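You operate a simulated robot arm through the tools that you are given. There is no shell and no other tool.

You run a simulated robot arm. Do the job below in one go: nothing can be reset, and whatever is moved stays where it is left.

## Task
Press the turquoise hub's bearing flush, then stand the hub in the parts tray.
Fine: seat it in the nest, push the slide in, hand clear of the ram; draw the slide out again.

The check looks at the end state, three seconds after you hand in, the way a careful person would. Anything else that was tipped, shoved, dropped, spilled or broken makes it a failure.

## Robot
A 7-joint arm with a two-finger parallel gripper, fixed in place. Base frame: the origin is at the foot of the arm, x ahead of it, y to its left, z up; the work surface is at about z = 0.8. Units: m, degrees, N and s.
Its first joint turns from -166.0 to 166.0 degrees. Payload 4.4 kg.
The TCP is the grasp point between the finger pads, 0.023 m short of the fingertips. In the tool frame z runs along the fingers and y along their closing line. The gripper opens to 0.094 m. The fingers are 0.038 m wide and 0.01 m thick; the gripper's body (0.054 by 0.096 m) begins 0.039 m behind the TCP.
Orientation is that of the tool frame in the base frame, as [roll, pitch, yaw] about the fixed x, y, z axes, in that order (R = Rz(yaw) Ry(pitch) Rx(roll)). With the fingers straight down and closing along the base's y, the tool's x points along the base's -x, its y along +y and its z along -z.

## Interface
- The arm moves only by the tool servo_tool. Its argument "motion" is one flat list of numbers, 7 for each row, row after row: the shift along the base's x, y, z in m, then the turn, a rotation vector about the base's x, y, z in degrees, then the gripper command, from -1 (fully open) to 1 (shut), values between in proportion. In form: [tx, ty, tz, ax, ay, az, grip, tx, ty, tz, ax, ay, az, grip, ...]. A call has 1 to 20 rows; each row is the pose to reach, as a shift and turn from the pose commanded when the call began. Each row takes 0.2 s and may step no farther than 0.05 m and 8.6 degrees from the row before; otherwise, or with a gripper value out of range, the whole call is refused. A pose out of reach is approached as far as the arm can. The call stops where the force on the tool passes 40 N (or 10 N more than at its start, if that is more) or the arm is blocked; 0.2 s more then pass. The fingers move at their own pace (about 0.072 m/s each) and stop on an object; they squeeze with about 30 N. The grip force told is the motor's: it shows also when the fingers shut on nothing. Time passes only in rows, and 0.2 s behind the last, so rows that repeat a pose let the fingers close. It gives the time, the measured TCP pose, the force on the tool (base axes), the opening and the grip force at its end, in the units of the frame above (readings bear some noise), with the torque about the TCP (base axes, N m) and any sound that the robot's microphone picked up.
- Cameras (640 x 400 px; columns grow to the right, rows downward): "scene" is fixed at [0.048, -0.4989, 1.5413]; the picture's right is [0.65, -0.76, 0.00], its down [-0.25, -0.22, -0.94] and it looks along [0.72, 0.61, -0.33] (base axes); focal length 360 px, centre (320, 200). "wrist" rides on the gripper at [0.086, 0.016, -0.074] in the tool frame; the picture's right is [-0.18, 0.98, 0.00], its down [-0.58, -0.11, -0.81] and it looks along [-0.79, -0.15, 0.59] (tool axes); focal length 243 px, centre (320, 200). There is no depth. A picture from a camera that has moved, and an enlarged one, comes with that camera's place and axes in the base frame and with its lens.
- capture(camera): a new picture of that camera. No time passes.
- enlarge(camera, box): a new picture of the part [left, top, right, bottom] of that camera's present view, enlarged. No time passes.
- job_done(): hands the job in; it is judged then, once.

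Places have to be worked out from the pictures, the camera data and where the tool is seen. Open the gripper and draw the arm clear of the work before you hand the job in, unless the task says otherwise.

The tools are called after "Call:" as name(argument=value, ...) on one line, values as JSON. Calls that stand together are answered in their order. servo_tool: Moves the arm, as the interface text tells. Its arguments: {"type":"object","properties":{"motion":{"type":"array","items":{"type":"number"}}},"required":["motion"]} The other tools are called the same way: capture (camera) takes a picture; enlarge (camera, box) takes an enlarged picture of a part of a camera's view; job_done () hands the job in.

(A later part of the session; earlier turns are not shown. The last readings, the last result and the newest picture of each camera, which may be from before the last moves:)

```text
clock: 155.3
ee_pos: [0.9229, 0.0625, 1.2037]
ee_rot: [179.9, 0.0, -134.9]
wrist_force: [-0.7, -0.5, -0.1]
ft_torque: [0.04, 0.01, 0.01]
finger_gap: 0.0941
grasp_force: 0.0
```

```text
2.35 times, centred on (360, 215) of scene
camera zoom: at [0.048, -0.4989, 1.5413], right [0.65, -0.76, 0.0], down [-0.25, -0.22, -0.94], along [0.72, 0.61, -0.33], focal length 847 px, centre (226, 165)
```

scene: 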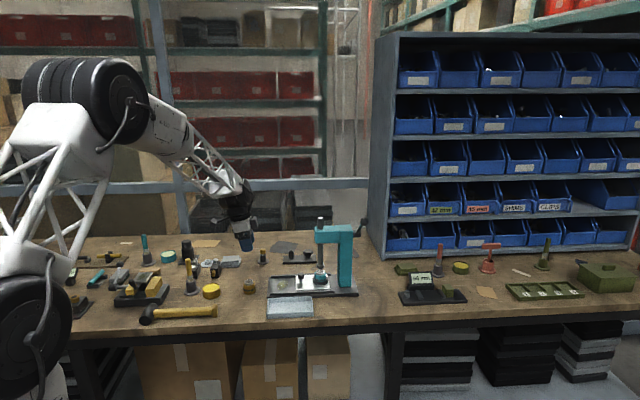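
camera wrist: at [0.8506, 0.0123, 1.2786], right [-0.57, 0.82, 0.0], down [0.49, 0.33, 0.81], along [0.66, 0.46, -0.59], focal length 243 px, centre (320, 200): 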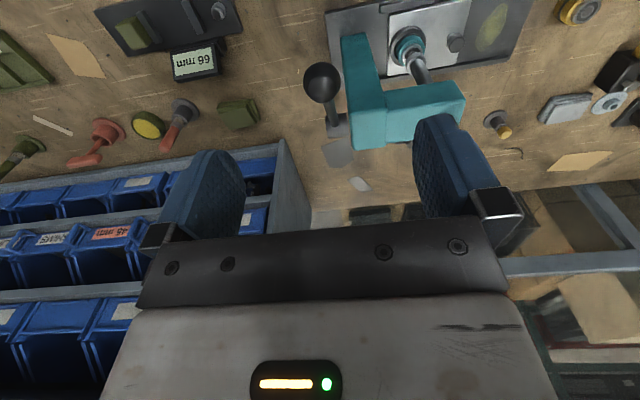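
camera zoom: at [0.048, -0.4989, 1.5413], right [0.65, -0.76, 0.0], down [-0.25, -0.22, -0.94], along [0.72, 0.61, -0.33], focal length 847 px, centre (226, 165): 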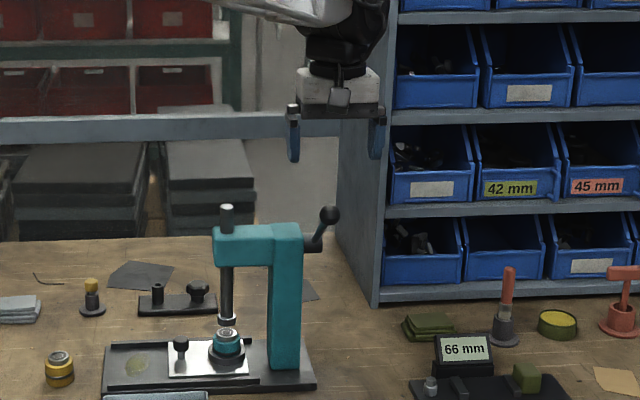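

The ball appears where predicted, centred between the open fingers. I descend around it with a 60 mm opening.

Call:
servo_tool(motion=[0, 0, -0.03, 0, 0, 0, -0.28, 0, 0, -0.06, 0, 0, 0, -0.28, 0, 0, -0.085, 0, 0, 0, -0.28, 0, 0, -0.098, 0, 0, 0, -0.28, 0, 0, -0.098, 0, 0, 0, -0.28])

Call:
capture(camera="wrist")

Call:
enlarge(camera="scene", box=[300, 170, 400, 290])

```text
clock: 156.6
ee_pos: [0.9237, 0.0642, 1.1066]
ee_rot: [179.9, 0.0, -134.9]
wrist_force: [-0.6, 0.2, 0.5]
ft_torque: [-0.02, 0.0, 0.0]
finger_gap: 0.0602
grasp_force: 0.0
```

```text
taken
camera wrist: at [0.8502, 0.0122, 1.1807], right [-0.57, 0.82, 0.0], down [0.49, 0.33, 0.81], along [0.66, 0.46, -0.59], focal length 243 px, centre (320, 200)
```

wrist: 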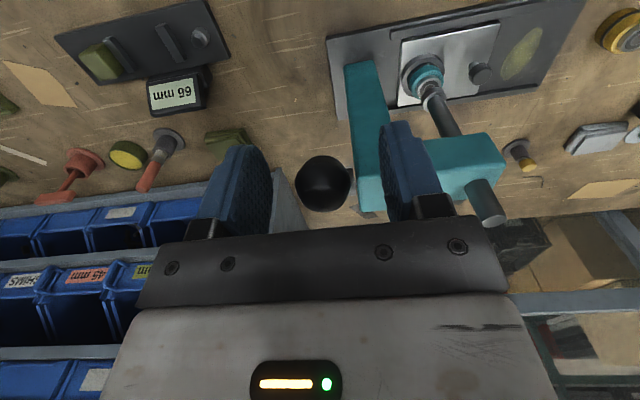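

```text
3.33 times, centred on (350, 230) of scene
camera zoom: at [0.048, -0.4989, 1.5413], right [0.65, -0.76, 0.0], down [-0.25, -0.22, -0.94], along [0.72, 0.61, -0.33], focal length 1199 px, centre (220, 100)
```

zoom: 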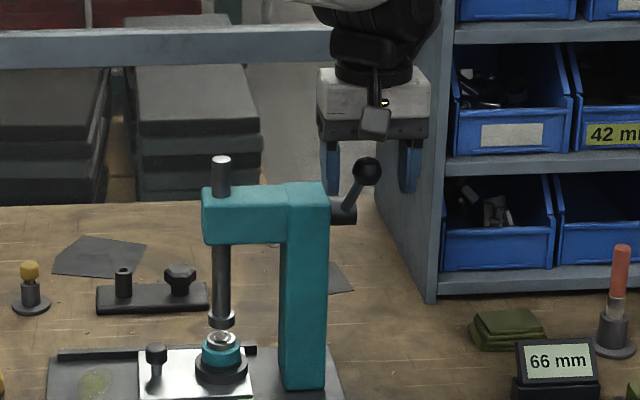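

The ball is between the fingers. Closing on it.

Call:
servo_tool(motion=[0, 0, 0, 0, 0, 0, 0.2, 0, 0, 0, 0, 0, 0, 0.6, 0, 0, 0, 0, 0, 0, 1, 0, 0, 0, 0, 0, 0, 1])

Call:
capture(camera="wrist")

```text
clock: 157.6
ee_pos: [0.9229, 0.0623, 1.1068]
ee_rot: [179.9, 0.1, -134.9]
wrist_force: [-11.3, 6.6, 0.3]
ft_torque: [-0.01, 0.16, 0.09]
finger_gap: 0.0294
grasp_force: 45.0
```

```text
taken
camera wrist: at [0.8501, 0.0125, 1.1808], right [-0.57, 0.82, 0.0], down [0.49, 0.33, 0.81], along [0.66, 0.46, -0.59], focal length 243 px, centre (320, 200)
```

wrist: 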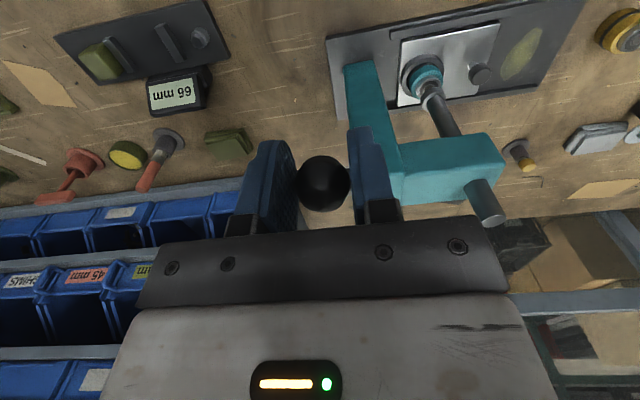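

Ball gripped (29 mm). I try swinging the lever down along its arc by a few degrees, watching force and the ram.

Call:
servo_tool(motion=[-0.0003, 0.0003, 0, 0, 0, 0, 1, -0.0014, -0.0008, -0.0018, 0, 0, 0, 1, -0.0025, -0.0019, -0.0037, 0, 0, 0, 1, -0.0035, -0.0029, -0.0056, 0, 0, 0, 1, -0.0046, -0.004, -0.0075, 0, 0, 0, 1])

Call:
enlarge(camera="scene", box=[300, 190, 390, 290])

```text
clock: 158.8
ee_pos: [0.9177, 0.0583, 1.099]
ee_rot: [180.0, 0.1, -134.9]
wrist_force: [-5.9, 14.8, 6.9]
ft_torque: [0.9, -0.82, 0.1]
finger_gap: 0.0294
grasp_force: 45.4
```

```text
4.00 times, centred on (345, 240) of scene
camera zoom: at [0.048, -0.4989, 1.5413], right [0.65, -0.76, 0.0], down [-0.25, -0.22, -0.94], along [0.72, 0.61, -0.33], focal length 1439 px, centre (220, 40)
```

zoom: 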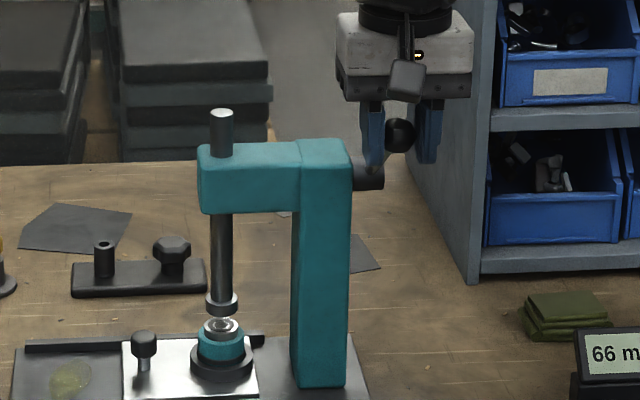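

The lever moves freely with the hand, so it is functional. I check the ram and continue pulling it down along the arc in stages.

Call:
servo_tool(motion=[-0.0028, -0.0022, -0.0048, 0, 0, 0, 1, -0.0052, -0.0046, -0.0099, 0, 0, 0, 1, -0.0074, -0.0068, -0.015, 0, 0, 0, 1, -0.0094, -0.0088, -0.0203, 0, 0, 0, 1, -0.0113, -0.0107, -0.0257, 0, 0, 0, 1])

Call:
enlarge(camera="scene", box=[300, 205, 380, 290])

Call:
enlarge(camera="scene", box=[308, 262, 336, 286])

```text
clock: 159.9
ee_pos: [0.9059, 0.0473, 1.0742]
ee_rot: [179.8, 0.0, -134.9]
wrist_force: [4.7, -1.9, 10.1]
ft_torque: [0.9, -0.93, -0.04]
finger_gap: 0.0291
grasp_force: 44.7
```

```text
4.71 times, centred on (340, 248) of scene
camera zoom: at [0.048, -0.4989, 1.5413], right [0.65, -0.76, 0.0], down [-0.25, -0.22, -0.94], along [0.72, 0.61, -0.33], focal length 1693 px, centre (226, -24)
```

zoom: 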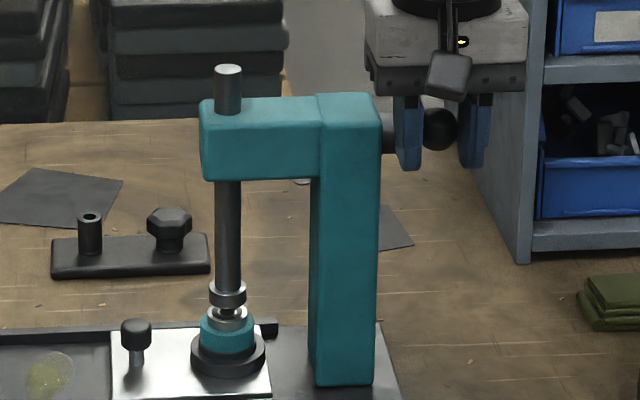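

```text
16.00 times, centred on (322, 274) of scene
camera zoom: at [0.048, -0.4989, 1.5413], right [0.65, -0.76, 0.0], down [-0.25, -0.22, -0.94], along [0.72, 0.61, -0.33], focal length 5757 px, centre (288, -984)
```

zoom: 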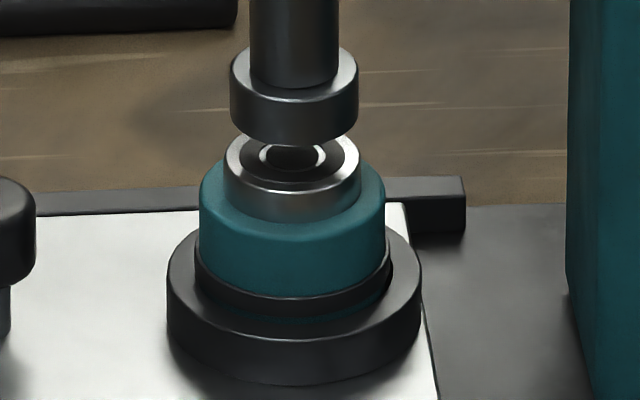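

The ram follows the lever: it has come down ~7 mm. So the lever is the press action and my hand at it is clear of the ram. Continuing the arc toward contact.

Call:
servo_tool(motion=[-0.0017, -0.0017, -0.0056, 0, 0, 0, 1, -0.0032, -0.0032, -0.0112, 0, 0, 0, 1, -0.0045, -0.0045, -0.0169, 0, 0, 0, 1, -0.0057, -0.0057, -0.0227, 0, 0, 0, 1, -0.0067, -0.0067, -0.0285, 0, 0, 0, 1, -0.0075, -0.0075, -0.0344, 0, 0, 0, 1])

Call:
enlarge(camera="scene", box=[300, 205, 380, 290])

Call:
enlarge(camera="scene", box=[308, 262, 336, 286])

```text
clock: 161.3
ee_pos: [0.8998, 0.0403, 1.0394]
ee_rot: [180.0, 0.0, -134.9]
wrist_force: [3.7, -4.3, 10.3]
ft_torque: [0.89, -0.86, -0.09]
finger_gap: 0.0293
grasp_force: 45.3
```

```text
4.71 times, centred on (340, 248) of scene
camera zoom: at [0.048, -0.4989, 1.5413], right [0.65, -0.76, 0.0], down [-0.25, -0.22, -0.94], along [0.72, 0.61, -0.33], focal length 1693 px, centre (226, -24)
```

zoom: 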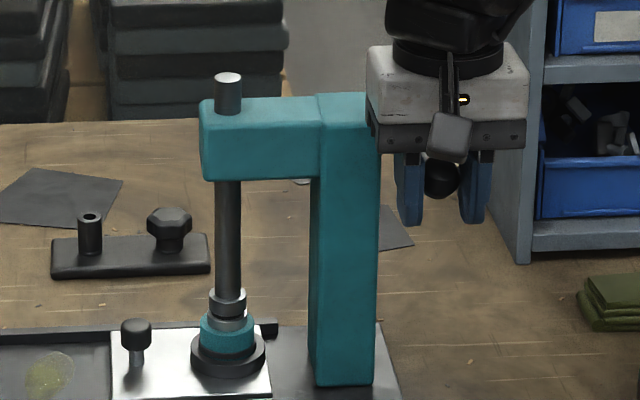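

```text
16.00 times, centred on (322, 274) of scene
camera zoom: at [0.048, -0.4989, 1.5413], right [0.65, -0.76, 0.0], down [-0.25, -0.22, -0.94], along [0.72, 0.61, -0.33], focal length 5757 px, centre (288, -984)
```

zoom: 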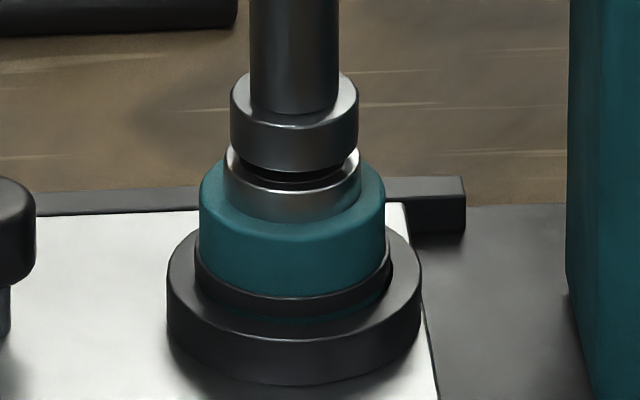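

The ram is ~4.5 mm above the bearing. Continuing down slowly into contact.

Call:
servo_tool(motion=[-0.0003, -0.0003, -0.003, 0, 0, 0, 1, -0.0006, -0.0006, -0.006, 0, 0, 0, 1, -0.0009, -0.0009, -0.009, 0, 0, 0, 1, -0.0011, -0.0011, -0.012, 0, 0, 0, 1, -0.0012, -0.0012, -0.015, 0, 0, 0, 1, -0.0013, -0.0013, -0.018, 0, 0, 0, 1])

Call:
enlarge(camera="scene", box=[308, 262, 336, 286])

```text
clock: 162.8
ee_pos: [0.8979, 0.0393, 1.0212]
ee_rot: [180.0, -0.1, -134.9]
wrist_force: [-0.8, -6.5, 10.1]
ft_torque: [0.9, -0.84, -0.02]
finger_gap: 0.0291
grasp_force: 44.7
```

```text
16.00 times, centred on (322, 274) of scene
camera zoom: at [0.048, -0.4989, 1.5413], right [0.65, -0.76, 0.0], down [-0.25, -0.22, -0.94], along [0.72, 0.61, -0.33], focal length 5757 px, centre (288, -984)
```

zoom: 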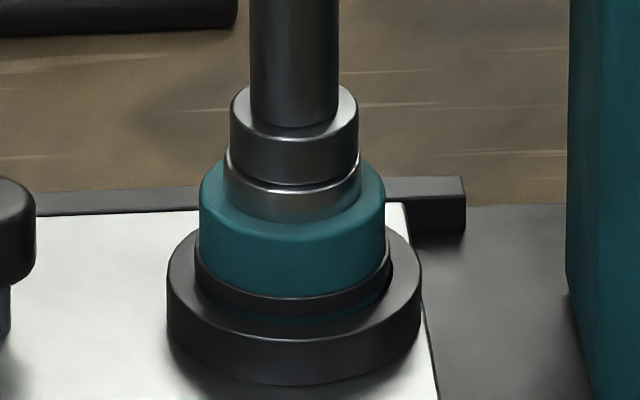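

The ram is about to touch the bearing. Now pressing, in 3 mm lever steps with force monitored.

Call:
servo_tool(motion=[-0.0001, -0.0001, -0.003, 0, 0, 0, 1, -0.0001, -0.0001, -0.006, 0, 0, 0, 1, -0.0001, -0.0001, -0.009, 0, 0, 0, 1, 0, 0, -0.012, 0, 0, 0, 1])

Call:
enlarge(camera="scene", box=[308, 262, 336, 286])

```text
clock: 163.8
ee_pos: [0.8977, 0.0382, 1.0085]
ee_rot: [180.0, 0.0, -134.9]
wrist_force: [1.1, -9.0, 19.3]
ft_torque: [0.97, -0.9, -0.07]
finger_gap: 0.0294
grasp_force: 44.7
```

```text
16.00 times, centred on (322, 274) of scene
camera zoom: at [0.048, -0.4989, 1.5413], right [0.65, -0.76, 0.0], down [-0.25, -0.22, -0.94], along [0.72, 0.61, -0.33], focal length 5757 px, centre (288, -984)
```

zoom: 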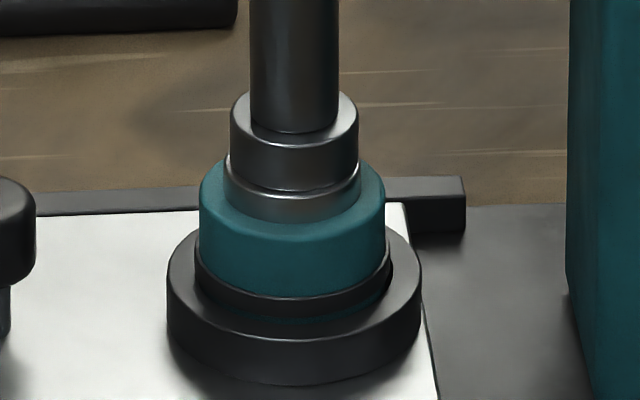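

Contact: lever force rose to ~19 N and the bearing starts to go in. Continuing to press.

Call:
servo_tool(motion=[0.0001, 0.0001, -0.003, 0, 0, 0, 1, 0.0002, 0.0002, -0.006, 0, 0, 0, 1, 0.0004, 0.0004, -0.009, 0, 0, 0, 1, 0.0006, 0.0006, -0.012, 0, 0, 0, 1])

Call:
enlarge(camera="scene", box=[308, 262, 336, 286])

```text
clock: 164.8
ee_pos: [0.8994, 0.038, 0.9967]
ee_rot: [179.8, 0.0, -134.8]
wrist_force: [-0.3, -10.6, 17.3]
ft_torque: [0.91, -0.76, -0.05]
finger_gap: 0.0295
grasp_force: 45.1
```

```text
16.00 times, centred on (322, 274) of scene
camera zoom: at [0.048, -0.4989, 1.5413], right [0.65, -0.76, 0.0], down [-0.25, -0.22, -0.94], along [0.72, 0.61, -0.33], focal length 5757 px, centre (288, -984)
```

zoom: 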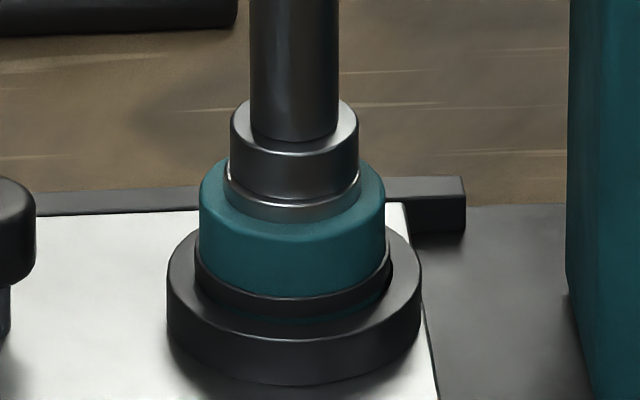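

Roughly 4–5 mm of bearing still proud; force steady ~17 N. Continuing.

Call:
servo_tool(motion=[0.0003, 0.0003, -0.003, 0, 0, 0, 1, 0.0006, 0.0006, -0.006, 0, 0, 0, 1, 0.0011, 0.0011, -0.009, 0, 0, 0, 1, 0.0016, 0.0016, -0.012, 0, 0, 0, 1, 0.0021, 0.0021, -0.015, 0, 0, 0, 1])

Call:
enlarge(camera="scene", box=[308, 262, 336, 286])

Call:
enlarge(camera="scene", box=[300, 205, 390, 300])

```text
clock: 165.9
ee_pos: [0.901, 0.042, 0.9813]
ee_rot: [179.9, 0.0, -134.9]
wrist_force: [-0.3, -14.1, 16.4]
ft_torque: [0.72, -0.6, -0.05]
finger_gap: 0.0292
grasp_force: 45.2
```

```text
16.00 times, centred on (322, 274) of scene
camera zoom: at [0.048, -0.4989, 1.5413], right [0.65, -0.76, 0.0], down [-0.25, -0.22, -0.94], along [0.72, 0.61, -0.33], focal length 5757 px, centre (288, -984)
```

zoom: 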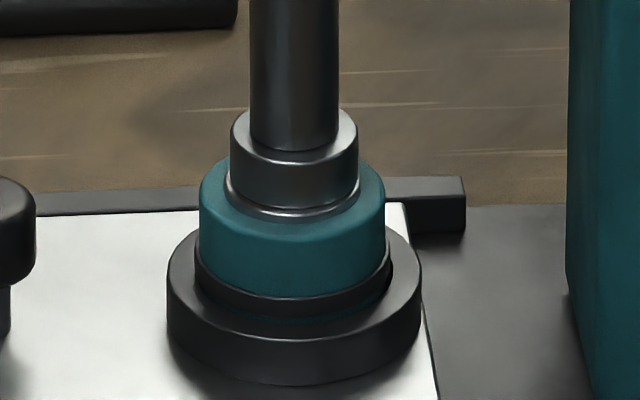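

```text
4.21 times, centred on (345, 252) of scene
camera zoom: at [0.048, -0.4989, 1.5413], right [0.65, -0.76, 0.0], down [-0.25, -0.22, -0.94], along [0.72, 0.61, -0.33], focal length 1515 px, centre (215, -21)
```

zoom: 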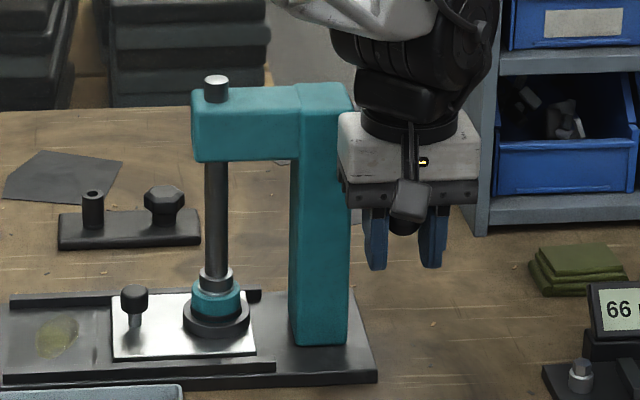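

About 2.5–3 mm left. The hand gap near the column is fine; continuing in 3 mm lever steps with a slight path correction.

Call:
servo_tool(motion=[0.0002, -0.0002, -0.003, 0, 0, 0, 1, 0.0005, 0.0001, -0.006, 0, 0, 0, 1, 0.0008, 0.0004, -0.009, 0, 0, 0, 1, 0.0011, 0.0007, -0.012, 0, 0, 0, 1])

Call:
enlarge(camera="scene", box=[308, 262, 336, 286])

```text
clock: 166.9
ee_pos: [0.9027, 0.0413, 0.9706]
ee_rot: [179.8, 0.0, -134.9]
wrist_force: [7.0, -1.1, 20.2]
ft_torque: [0.77, -0.59, -0.01]
finger_gap: 0.0289
grasp_force: 44.4
```

```text
16.00 times, centred on (322, 274) of scene
camera zoom: at [0.048, -0.4989, 1.5413], right [0.65, -0.76, 0.0], down [-0.25, -0.22, -0.94], along [0.72, 0.61, -0.33], focal length 5757 px, centre (288, -984)
```

zoom: 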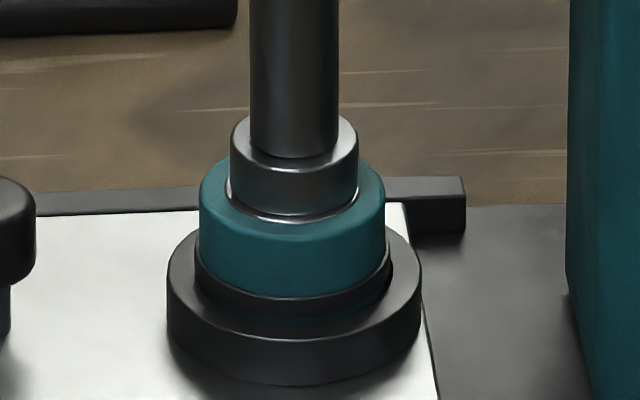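

Nearly flush – only a thin edge of bearing remains. Continue until the force rises (bearing bottomed).

Call:
servo_tool(motion=[0.0002, 0.0002, -0.002, 0, 0, 0, 1, 0.0004, 0.0004, -0.004, 0, 0, 0, 1, 0.0006, 0.0006, -0.006, 0, 0, 0, 1, 0.0008, 0.0008, -0.008, 0, 0, 0, 1])

Call:
enlarge(camera="scene", box=[308, 262, 336, 286])

```text
clock: 167.9
ee_pos: [0.9033, 0.0414, 0.9614]
ee_rot: [179.9, 0.0, -134.9]
wrist_force: [-3.5, -0.9, 29.0]
ft_torque: [0.16, -0.19, 0.0]
finger_gap: 0.0291
grasp_force: 44.7
```

```text
16.00 times, centred on (322, 274) of scene
camera zoom: at [0.048, -0.4989, 1.5413], right [0.65, -0.76, 0.0], down [-0.25, -0.22, -0.94], along [0.72, 0.61, -0.33], focal length 5757 px, centre (288, -984)
```

zoom: 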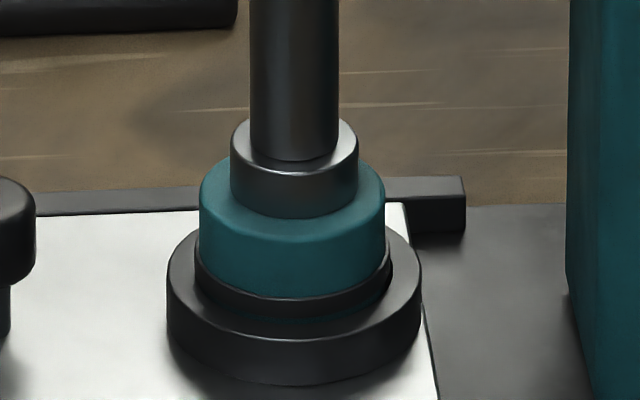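

Bearing no longer visible above the hub and force rose to 29 N – essentially bottomed. One more small push to be sure it's fully seated.

Call:
servo_tool(motion=[0.0001, 0.0001, -0.001, 0, 0, 0, 1, 0.0001, 0.0001, -0.0015, 0, 0, 0, 1, 0.0001, 0.0001, -0.0015, 0, 0, 0, 1])

Call:
enlarge(camera="scene", box=[308, 262, 336, 286])

```text
clock: 168.8
ee_pos: [0.9034, 0.0434, 0.9608]
ee_rot: [-180.0, 0.0, -134.9]
wrist_force: [-3.7, 2.2, 29.6]
ft_torque: [0.03, -0.12, -0.05]
finger_gap: 0.029
grasp_force: 44.8
```

```text
16.00 times, centred on (322, 274) of scene
camera zoom: at [0.048, -0.4989, 1.5413], right [0.65, -0.76, 0.0], down [-0.25, -0.22, -0.94], along [0.72, 0.61, -0.33], focal length 5757 px, centre (288, -984)
```

zoom: 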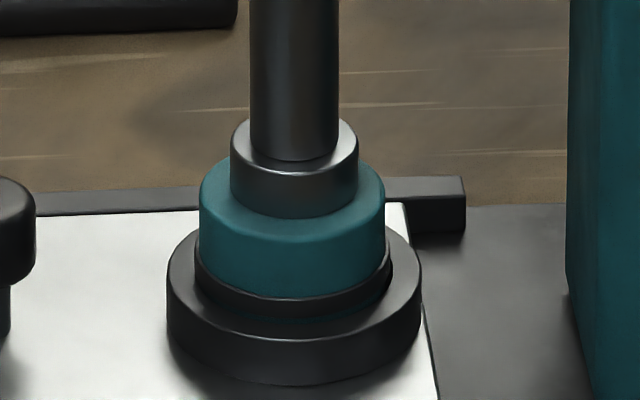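

The press is bottomed out. Now I guide the lever back up along the same arc to its rest position.

Call:
servo_tool(motion=[-0.0001, -0.0001, 0.0015, 0, 0, 0, 1, -0.0005, -0.0005, 0.0055, 0, 0, 0, 1, -0.0009, -0.0009, 0.0095, 0, 0, 0, 1, -0.0015, -0.0013, 0.0155, 0, 0, 0, 1, -0.002, -0.0016, 0.0215, 0, 0, 0, 1, -0.0031, -0.0027, 0.029, 0, 0, 0, 1, -0.0041, -0.0037, 0.0365, 0, 0, 0, 1, -0.0047, -0.0043, 0.0485, 0, 0, 0, 1, -0.0047, -0.0043, 0.0605, 0, 0, 0, 1])

Call:
enlarge(camera="scene", box=[308, 262, 336, 286])

Call:
enlarge(camera="scene", box=[300, 205, 390, 300])

```text
clock: 170.8
ee_pos: [0.8993, 0.0397, 1.0199]
ee_rot: [179.9, 0.0, -134.8]
wrist_force: [15.3, 3.4, -7.0]
ft_torque: [-0.71, 0.91, -0.06]
finger_gap: 0.0294
grasp_force: 45.6
```

```text
16.00 times, centred on (322, 274) of scene
camera zoom: at [0.048, -0.4989, 1.5413], right [0.65, -0.76, 0.0], down [-0.25, -0.22, -0.94], along [0.72, 0.61, -0.33], focal length 5757 px, centre (288, -984)
```

zoom: 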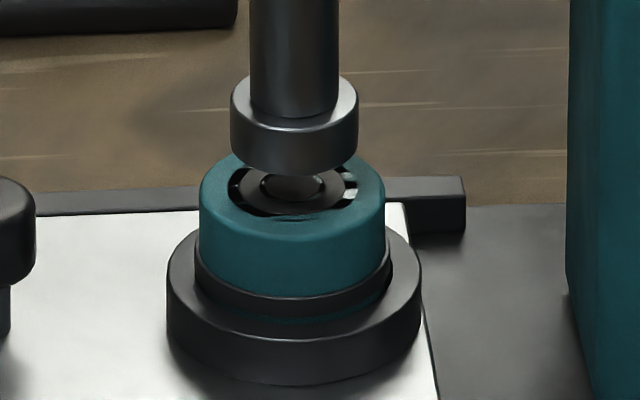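

```text
4.21 times, centred on (345, 252) of scene
camera zoom: at [0.048, -0.4989, 1.5413], right [0.65, -0.76, 0.0], down [-0.25, -0.22, -0.94], along [0.72, 0.61, -0.33], focal length 1515 px, centre (215, -21)
```

zoom: 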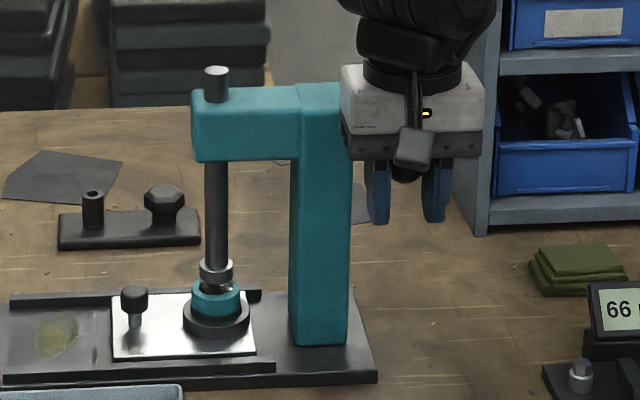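

The bearing now sits flush in the hub, and the ram is rising with the lever. Continue raising the lever to its rest position.

Call:
servo_tool(motion=[0.0006, 0.0006, 0.009, 0, 0, 0, 1, 0.0013, 0.0013, 0.018, 0, 0, 0, 1, 0.0032, 0.0031, 0.0295, 0, 0, 0, 1, 0.0055, 0.0054, 0.041, 0, 0, 0, 1, 0.0088, 0.0088, 0.0524, 0, 0, 0, 1, 0.0125, 0.0123, 0.0615, 0, 0, 0, 1, 0.0163, 0.0159, 0.07, 0, 0, 0, 1, 0.0201, 0.0195, 0.0781, 0, 0, 0, 1, 0.0235, 0.0225, 0.0838, 0, 0, 0, 1])

Call:
enlarge(camera="scene", box=[300, 190, 390, 290])

Call:
enlarge(camera="scene", box=[308, 262, 336, 286])

```text
clock: 172.8
ee_pos: [0.9214, 0.0614, 1.1035]
ee_rot: [179.8, -0.1, -135.0]
wrist_force: [-19.1, -2.2, -24.4]
ft_torque: [-0.19, 0.17, 0.1]
finger_gap: 0.0296
grasp_force: 44.8
```

```text
4.00 times, centred on (345, 240) of scene
camera zoom: at [0.048, -0.4989, 1.5413], right [0.65, -0.76, 0.0], down [-0.25, -0.22, -0.94], along [0.72, 0.61, -0.33], focal length 1439 px, centre (220, 40)
```

zoom: 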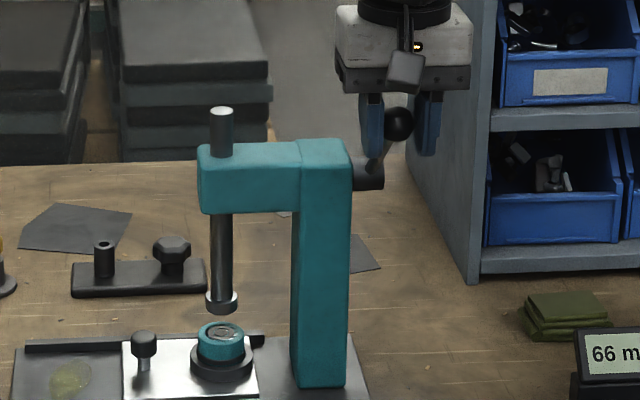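

```text
16.00 times, centred on (322, 274) of scene
camera zoom: at [0.048, -0.4989, 1.5413], right [0.65, -0.76, 0.0], down [-0.25, -0.22, -0.94], along [0.72, 0.61, -0.33], focal length 5757 px, centre (288, -984)
```

zoom: 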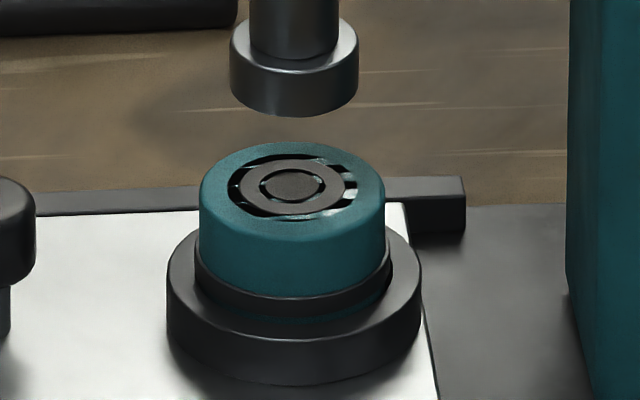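

Ram fully up, lever at its upper stop, and the bearing is flush. I relieve the load slightly, release the ball and rise straight up.

Call:
servo_tool(motion=[0, 0, -0.0008, 0, 0, 0, 1, 0, 0, -0.0008, 0, 0, 0, 0.3, 0, 0, -0.0008, 0, 0, 0, -0.28, 0, 0, -0.0008, 0, 0, 0, -0.28, 0, 0, 0.03, 0, 0, 0, -0.28, 0, 0, 0.07, 0, 0, 0, -0.28, 0, 0, 0.1, 0, 0, 0, -0.28, 0, 0, 0.1, 0, 0, 0, -0.28])

Call:
enlarge(camera="scene", box=[300, 190, 390, 290])

```text
clock: 174.6
ee_pos: [0.9225, 0.061, 1.2042]
ee_rot: [179.9, 0.0, -134.9]
wrist_force: [1.0, -0.1, 0.6]
ft_torque: [-0.01, -0.01, -0.01]
finger_gap: 0.0603
grasp_force: 0.1
```

```text
4.00 times, centred on (345, 240) of scene
camera zoom: at [0.048, -0.4989, 1.5413], right [0.65, -0.76, 0.0], down [-0.25, -0.22, -0.94], along [0.72, 0.61, -0.33], focal length 1439 px, centre (220, 40)
```

zoom: 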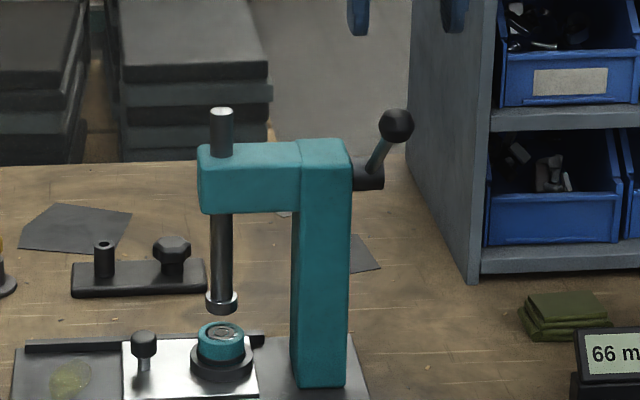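

Lever and ram stay up. Now back to the slide knob: first swing the hand over to the knob side, turning it back to the slide-aligned orientation.

Call:
servo_tool(motion=[-0.015, 0.017, 0.005, 0, 0, -8.15, -0.28, -0.03, 0.034, 0.005, 0, 0, -16.3, -0.28, -0.044, 0.052, 0.005, 0, 0, -24.45, -0.28, -0.059, 0.069, 0.005, 0, 0, -32.6, -0.28, -0.074, 0.086, 0.005, 0, 0, -40.75, -0.28, -0.089, 0.103, 0.005, 0, 0, -48.9, -0.28, -0.103, 0.12, 0.005, 0, 0, -57.05, -0.28, -0.118, 0.137, 0.005, 0, 0, -65.2, -0.28, -0.133, 0.155, 0.005, 0, 0, -73.35, -0.28, -0.148, 0.172, 0.005, 0, 0, -81.5, -0.28, -0.1625, 0.189, 0.005, 0, 0, -89.7, -0.28, -0.1625, 0.189, 0.005, 0, 0, -89.7, -0.28])

Call:
enlarge(camera="scene", box=[240, 150, 380, 300])

```text
clock: 177.2
ee_pos: [0.7596, 0.25, 1.2095]
ee_rot: [179.9, 0.0, 135.4]
wrist_force: [-0.1, 0.8, 0.3]
ft_torque: [0.0, 0.02, 0.04]
finger_gap: 0.0603
grasp_force: 0.1
```

```text
2.67 times, centred on (310, 225) of scene
camera zoom: at [0.048, -0.4989, 1.5413], right [0.65, -0.76, 0.0], down [-0.25, -0.22, -0.94], along [0.72, 0.61, -0.33], focal length 960 px, centre (347, 133)
```

zoom: 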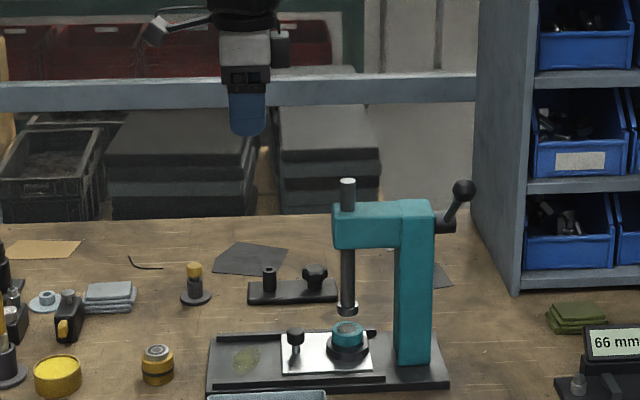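

Now approach the knob from behind (tilted 10°), then descend around it.

Call:
servo_tool(motion=[0.003, 0.02, -0.035, -2.3, -2.4, 0, -0.06, 0.007, 0.039, -0.07, -4.7, -4.8, 0, -0.06, 0.01, 0.058, -0.105, -7.02, -7.12, 0, -0.06, 0.013, 0.077, -0.14, -7.02, -7.12, 0, -0.06, 0.017, 0.096, -0.175, -7.02, -7.12, 0, -0.06, 0.02, 0.115, -0.21, -7.02, -7.12, 0, -0.06, 0.045, 0.09, -0.226, -7.02, -7.12, 0, -0.06, 0.07, 0.0655, -0.243, -7.02, -7.12, 0, -0.06, 0.094, 0.0415, -0.2592, -7.02, -7.12, 0, -0.06, 0.094, 0.0415, -0.29, -7.02, -7.12, 0, -0.06, 0.094, 0.0415, -0.32, -7.02, -7.12, 0, -0.06, 0.094, 0.0415, -0.34, -7.02, -7.12, 0, -0.06, 0.094, 0.0415, -0.3462, -7.02, -7.12, 0, -0.06, 0.094, 0.0415, -0.3462, -7.02, -7.12, 0, -0.06])

Call:
capture(camera="wrist")

Call:
enlarge(camera="scene", box=[260, 210, 350, 300])

```text
clock: 180.2
ee_pos: [0.853, 0.2919, 0.8637]
ee_rot: [179.9, 10.0, 135.3]
wrist_force: [-0.1, -0.5, -0.3]
ft_torque: [0.0, -0.01, 0.02]
finger_gap: 0.0496
grasp_force: 0.0
```

```text
taken
camera wrist: at [0.794, 0.3719, 0.9217], right [0.82, 0.57, 0.03], down [0.23, -0.38, 0.89], along [0.53, -0.72, -0.45], focal length 243 px, centre (320, 200)
```

wrist: 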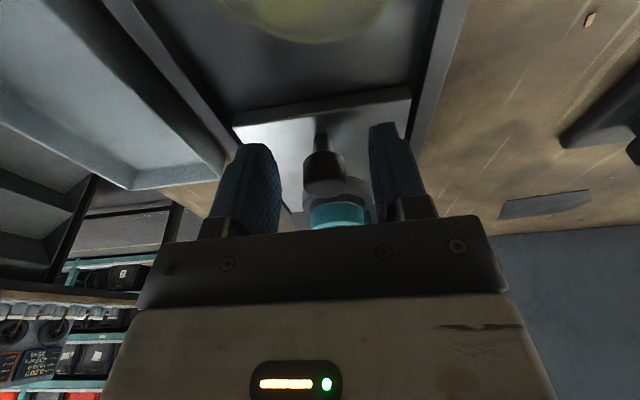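

```text
4.44 times, centred on (305, 255) of scene
camera zoom: at [0.048, -0.4989, 1.5413], right [0.65, -0.76, 0.0], down [-0.25, -0.22, -0.94], along [0.72, 0.61, -0.33], focal length 1599 px, centre (387, -44)
```

zoom: 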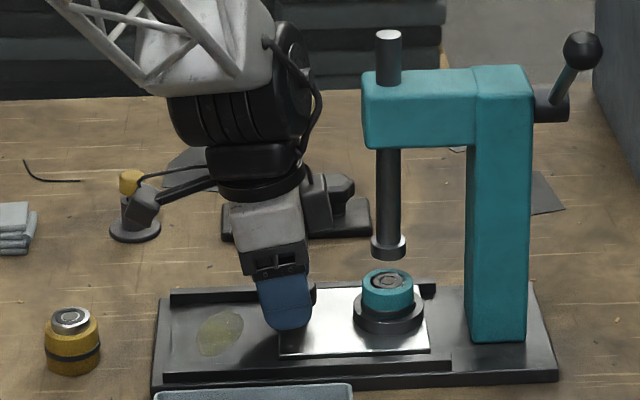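

Straddling the knob. Closing on it.

Call:
servo_tool(motion=[0, 0, 0, 0, 0, 0, 0.3, 0, 0, 0, 0, 0, 0, 0.6, 0, 0, 0, 0, 0, 0, 1, 0, 0, 0, 0, 0, 0, 1])

```text
clock: 181.2
ee_pos: [0.8536, 0.2928, 0.8628]
ee_rot: [179.9, 9.9, 135.3]
wrist_force: [16.5, 16.8, -6.4]
ft_torque: [-0.04, 0.06, 0.35]
finger_gap: 0.0234
grasp_force: 45.4
```

Ease ~0.8 mm sideways and draw out in stages of ~20 mm, re-trimming the side load each time.

Call:
servo_tool(motion=[0.0005, 0.0005, 0, 0, 0, 0, 1, -0.002, 0.003, 0, 0, 0, 0, 1, -0.0045, 0.0055, 0, 0, 0, 0, 1, -0.007, 0.008, 0, 0, 0, 0, 1, -0.0095, 0.0105, 0, 0, 0, 0, 1, -0.012, 0.013, 0, 0, 0, 0, 1, -0.0145, 0.0155, 0, 0, 0, 0, 1, -0.017, 0.018, 0, 0, 0, 0, 1])

```text
clock: 182.9
ee_pos: [0.8363, 0.3101, 0.8648]
ee_rot: [179.9, 10.0, 135.5]
wrist_force: [-13.6, -14.7, 18.8]
ft_torque: [-0.58, 0.54, -0.22]
finger_gap: 0.0235
grasp_force: 44.7
```

Call:
servo_tool(motion=[-0.0004, -0.0004, 0.0004, 0, 0, 0, 1, -0.0029, 0.0021, 0.0004, 0, 0, 0, 1, -0.0054, 0.0046, 0.0004, 0, 0, 0, 1, -0.0079, 0.0071, 0.0004, 0, 0, 0, 1, -0.0104, 0.0096, 0.0004, 0, 0, 0, 1, -0.0129, 0.0121, 0.0004, 0, 0, 0, 1, -0.0154, 0.0146, 0.0004, 0, 0, 0, 1, -0.0179, 0.0171, 0.0004, 0, 0, 0, 1])

```text
clock: 184.8
ee_pos: [0.819, 0.3266, 0.8635]
ee_rot: [179.9, 10.0, 135.4]
wrist_force: [-7.4, -8.1, 6.8]
ft_torque: [-0.54, 0.28, -0.04]
finger_gap: 0.0233
grasp_force: 45.6
```

Load is modest; continuing outward.

Call:
servo_tool(motion=[-0.0002, -0.0002, 0, 0, 0, 0, 1, -0.0027, 0.0023, 0, 0, 0, 0, 1, -0.0052, 0.0048, 0, 0, 0, 0, 1, -0.0077, 0.0073, 0, 0, 0, 0, 1, -0.0102, 0.0098, 0, 0, 0, 0, 1, -0.0127, 0.0123, 0, 0, 0, 0, 1, -0.0152, 0.0148, 0, 0, 0, 0, 1, -0.0177, 0.0173, 0, 0, 0, 0, 1])

Call:
enlarge(camera="scene", box=[255, 250, 315, 300])

```text
clock: 186.6
ee_pos: [0.8011, 0.3447, 0.8632]
ee_rot: [179.9, 9.9, 135.4]
wrist_force: [7.4, 6.2, -3.8]
ft_torque: [-0.1, 0.34, 0.14]
finger_gap: 0.0232
grasp_force: 44.7
```

```text
8.00 times, centred on (285, 275) of scene
camera zoom: at [0.048, -0.4989, 1.5413], right [0.65, -0.76, 0.0], down [-0.25, -0.22, -0.94], along [0.72, 0.61, -0.33], focal length 2879 px, centre (600, -400)
```

zoom: 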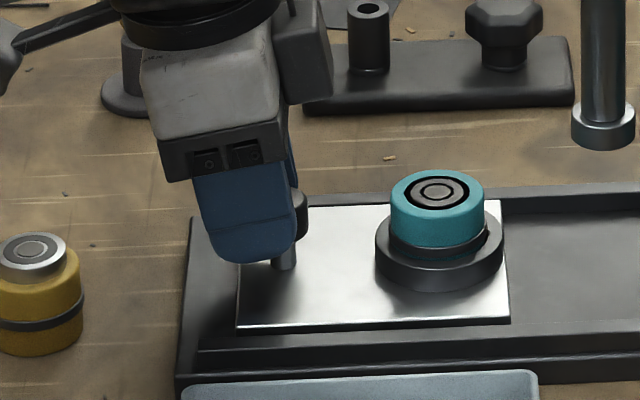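

The hub with flush bearing is coming out nicely; ~21 mm to the outer stop.

Call:
servo_tool(motion=[0.0002, 0.0002, 0, 0, 0, 0, 1, -0.0023, 0.0027, 0, 0, 0, 0, 1, -0.0048, 0.0052, 0, 0, 0, 0, 1, -0.0073, 0.0077, 0, 0, 0, 0, 1, -0.0098, 0.0102, 0, 0, 0, 0, 1, -0.0123, 0.0127, 0, 0, 0, 0, 1, -0.0138, 0.0142, 0, 0, 0, 0, 1, -0.0148, 0.0152, 0, 0, 0, 0, 1])

Call:
enlarge(camera="scene", box=[255, 250, 315, 300])

```text
clock: 188.3
ee_pos: [0.7858, 0.3605, 0.8642]
ee_rot: [179.9, 10.0, 135.3]
wrist_force: [15.0, 11.2, -5.4]
ft_torque: [0.09, 0.29, 0.25]
finger_gap: 0.0233
grasp_force: 45.4
```

```text
8.00 times, centred on (285, 275) of scene
camera zoom: at [0.048, -0.4989, 1.5413], right [0.65, -0.76, 0.0], down [-0.25, -0.22, -0.94], along [0.72, 0.61, -0.33], focal length 2879 px, centre (600, -400)
```

zoom: 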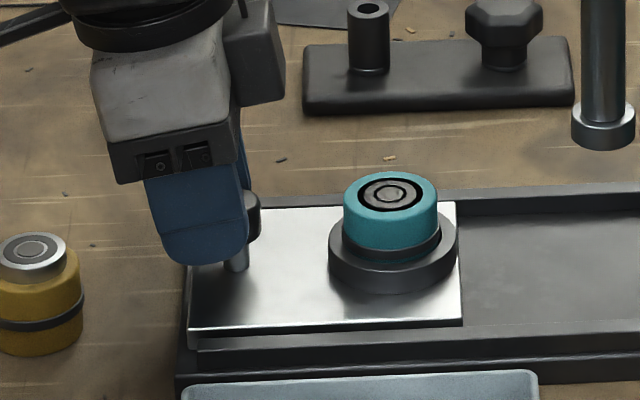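

The slide is fully out. Release the knob, rise, level the hand and go above the hub.

Call:
servo_tool(motion=[0, 0, 0, 0, 0, 0, 0.2, 0, 0, 0, 0, 0, 0, -0.2, 0, 0, 0, 0, 0, 0, -0.2, 0, 0, 0.04, 0, 0, 0, -0.3, 0, 0, 0.075, 0, 0, 0, -0.49, 0.015, -0.015, 0.093, 2.4, 2.4, 0, -0.49, 0.037, -0.0375, 0.093, 4.8, 4.8, 0, -0.49, 0.0587, -0.0595, 0.093, 7.02, 7.12, 0, -0.49, 0.0587, -0.0595, 0.093, 7.02, 7.12, 0, -0.49])

Call:
capture(camera="wrist")

Call:
enlarge(camera="wrist", box=[260, 0, 400, 130])

Call:
enlarge(camera="scene", box=[255, 250, 315, 320])

```text
clock: 190.3
ee_pos: [0.8461, 0.3005, 0.956]
ee_rot: [179.9, -0.1, 135.3]
wrist_force: [-0.4, 0.1, -0.1]
ft_torque: [0.0, 0.04, 0.0]
finger_gap: 0.0703
grasp_force: 0.1
```

```text
taken
camera wrist: at [0.7953, 0.3717, 1.0316], right [0.82, 0.57, 0.0], down [0.34, -0.49, 0.81], along [0.46, -0.66, -0.59], focal length 243 px, centre (320, 200)
```

wrist: 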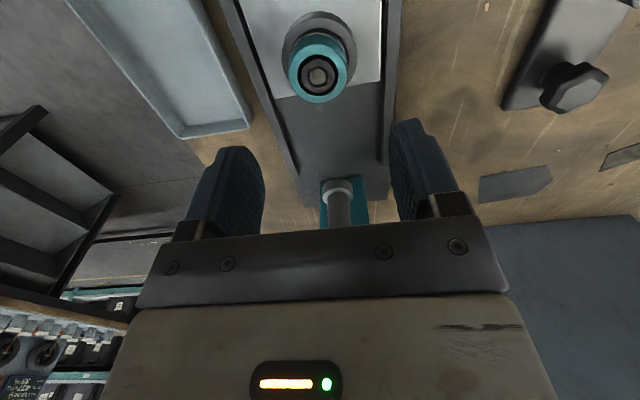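

```text
3.08 times, centred on (330, 65) of wrist
camera zoom: at [0.7953, 0.3717, 1.0316], right [0.82, 0.57, 0.0], down [0.34, -0.49, 0.81], along [0.46, -0.66, -0.59], focal length 746 px, centre (289, 615)
```

zoom: 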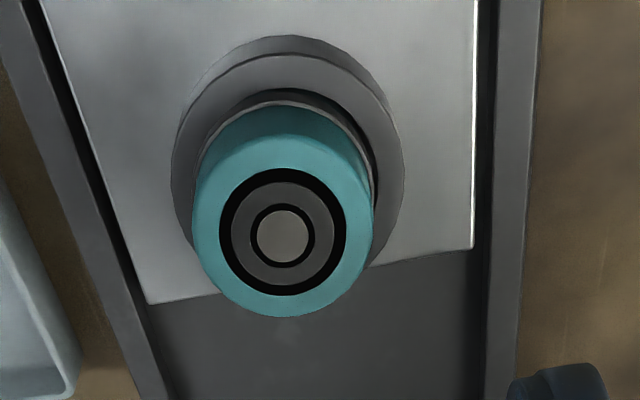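

```text
5.71 times, centred on (285, 285) of scene
camera zoom: at [0.048, -0.4989, 1.5413], right [0.65, -0.76, 0.0], down [-0.25, -0.22, -0.94], along [0.72, 0.61, -0.33], focal length 2056 px, centre (520, -286)
```

zoom: 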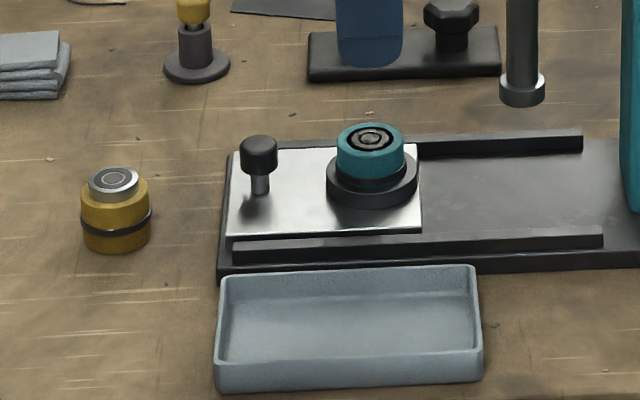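

Bearing is flush in the hub. Now I descend (with ~1.4 mm lateral correction), grip the hub body above its band and lift it out of the nest.

Call:
servo_tool(motion=[-0.0015, -0.0001, -0.03, 0, 0, 0, -0.49, -0.0015, -0.0001, -0.06, 0, 0, 0, -0.49, -0.0015, -0.0001, -0.08, 0, 0, 0, -0.49, -0.0015, -0.0001, -0.089, 0, 0, 0, -0.49, -0.0015, -0.0001, -0.089, 0, 0, 0, -0.49])

Call:
enlarge(camera="wrist", box=[240, 60, 410, 210])

Call:
enlarge(camera="scene", box=[265, 240, 330, 300])

```text
clock: 191.6
ee_pos: [0.8435, 0.2994, 0.8679]
ee_rot: [179.8, 0.1, 135.3]
wrist_force: [-0.2, 0.5, -0.3]
ft_torque: [-0.03, 0.01, -0.02]
finger_gap: 0.0699
grasp_force: 0.1
```

```text
2.67 times, centred on (325, 135) of wrist
camera zoom: at [0.7928, 0.372, 0.9418], right [0.82, 0.57, 0.0], down [0.34, -0.49, 0.81], along [0.46, -0.66, -0.59], focal length 647 px, centre (307, 373)
```

zoom: 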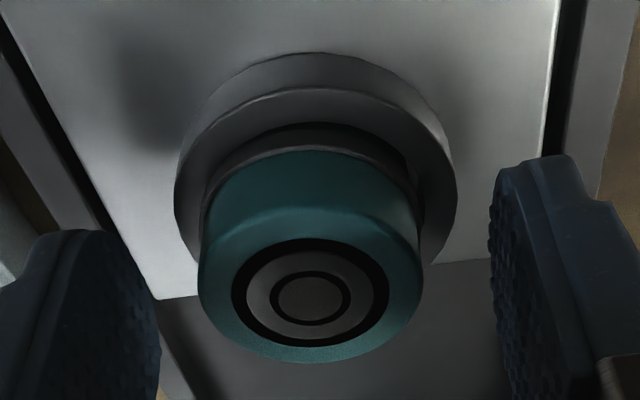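

```text
6.67 times, centred on (298, 270) of scene
camera zoom: at [0.048, -0.4989, 1.5413], right [0.65, -0.76, 0.0], down [-0.25, -0.22, -0.94], along [0.72, 0.61, -0.33], focal length 2399 px, centre (470, -267)
```

zoom: 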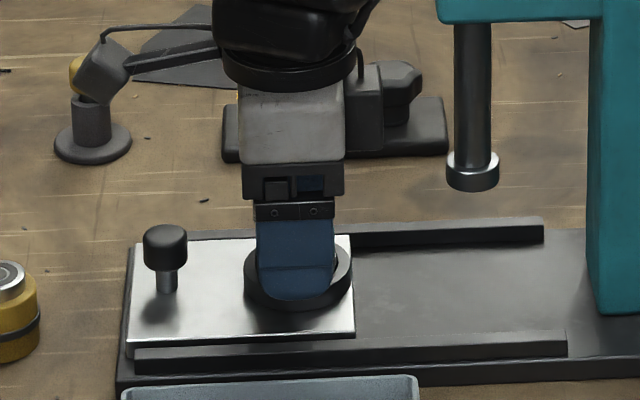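

Aligned. Closing on the hub and lifting it out of the nest.

Call:
servo_tool(motion=[0, 0, 0, 0, 0, 0, 0, 0, 0, 0, 0, 0, 0, 0.5, 0, 0, 0, 0, 0, 0, 1, 0, 0, 0, 0, 0, 0, 1, 0, 0, 0.01, 0, 0, 0, 1, 0, 0, 0.03, 0, 0, 0, 1, 0, 0, 0.06, 0, 0, 0, 1, 0, 0, 0.09, 0, 0, 0, 1, 0, 0, 0.09, 0, 0, 0, 1])

Call:
capture(camera="wrist")

Call:
enlarge(camera="scene", box=[255, 220, 345, 320])

```text
clock: 193.6
ee_pos: [0.8431, 0.2999, 0.9592]
ee_rot: [179.8, 0.1, 135.4]
wrist_force: [-0.4, 0.0, -1.3]
ft_torque: [-0.02, -0.03, 0.01]
finger_gap: 0.0402
grasp_force: 30.0
```

```text
taken
camera wrist: at [0.7928, 0.3713, 1.0326], right [0.82, 0.57, 0.0], down [0.34, -0.49, 0.81], along [0.46, -0.66, -0.59], focal length 243 px, centre (320, 200)
```

wrist: 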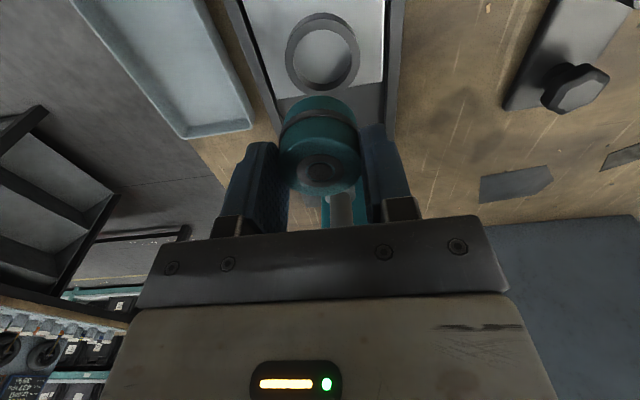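

```text
4.00 times, centred on (300, 270) of scene
camera zoom: at [0.048, -0.4989, 1.5413], right [0.65, -0.76, 0.0], down [-0.25, -0.22, -0.94], along [0.72, 0.61, -0.33], focal length 1439 px, centre (400, -80)
```

zoom: 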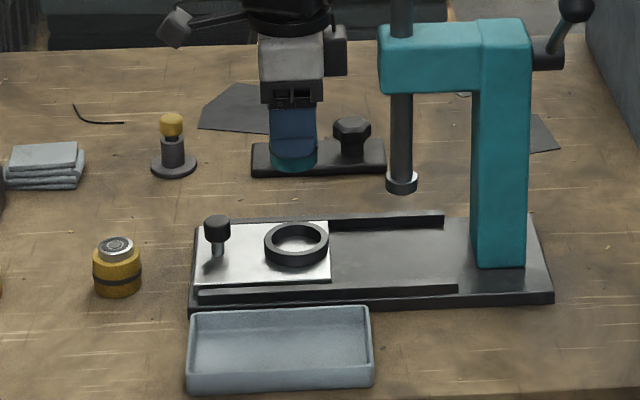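

Hub is out of the nest. I'll carry it over the tray, turning the hand 90° so the fingers will open along the tray's long side.

Call:
servo_tool(motion=[-0.025, -0.025, 0.01, 0, 0, 0, 1, -0.05, -0.05, 0.015, 0, 0, 0, 1, -0.054, -0.0522, 0.015, 0, 0, 8.18, 1, -0.0579, -0.0543, 0.015, 0, 0, 16.36, 1, -0.0619, -0.0565, 0.015, 0, 0, 24.54, 1, -0.0658, -0.0587, 0.015, 0, 0, 32.72, 1, -0.0698, -0.0608, 0.015, 0, 0, 40.9, 1, -0.0737, -0.063, 0.015, 0, 0, 49.08, 1, -0.0777, -0.0652, 0.015, 0, 0, 57.26, 1, -0.0816, -0.0673, 0.015, 0, 0, 65.44, 1, -0.0856, -0.0695, 0.015, 0, 0, 73.62, 1, -0.0895, -0.0716, 0.015, 0, 0, 81.8, 1, -0.0935, -0.0738, 0.015, 0, 0, 89.9, 1, -0.0935, -0.0738, 0.015, 0, 0, 89.9, 1])

Call:
capture(camera="wrist")

Call:
enlarge(camera="scene", box=[240, 220, 350, 330])

```text
clock: 196.6
ee_pos: [0.7499, 0.2251, 0.9716]
ee_rot: [179.9, 0.0, -134.7]
wrist_force: [0.0, -0.5, -2.1]
ft_torque: [-0.02, -0.01, 0.0]
finger_gap: 0.0407
grasp_force: 29.6
```

```text
taken
camera wrist: at [0.6774, 0.1753, 1.0471], right [-0.57, 0.82, 0.0], down [0.49, 0.34, 0.81], along [0.66, 0.46, -0.59], focal length 243 px, centre (320, 200)
```

wrist: 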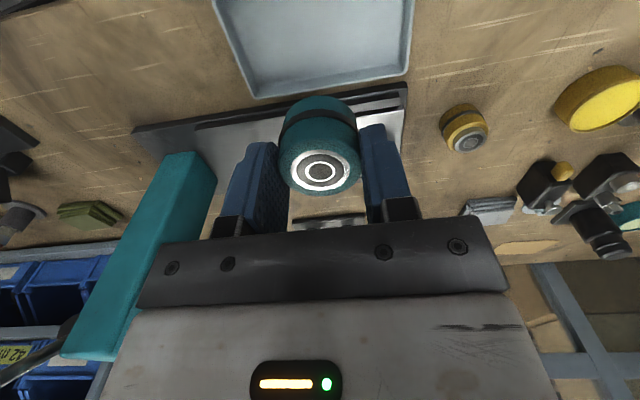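

```text
3.64 times, centred on (295, 275) of scene
camera zoom: at [0.048, -0.4989, 1.5413], right [0.65, -0.76, 0.0], down [-0.25, -0.22, -0.94], along [0.72, 0.61, -0.33], focal length 1308 px, centre (411, -73)
```

zoom: 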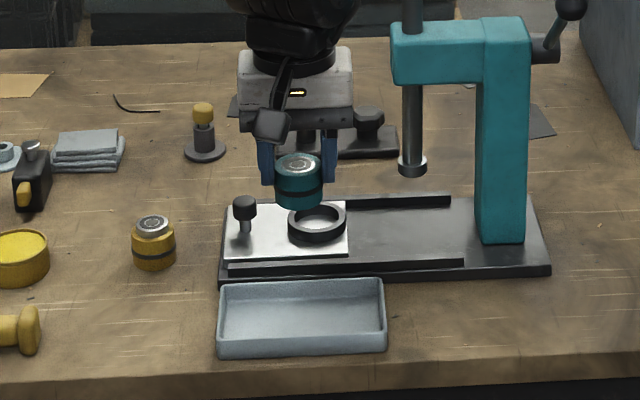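

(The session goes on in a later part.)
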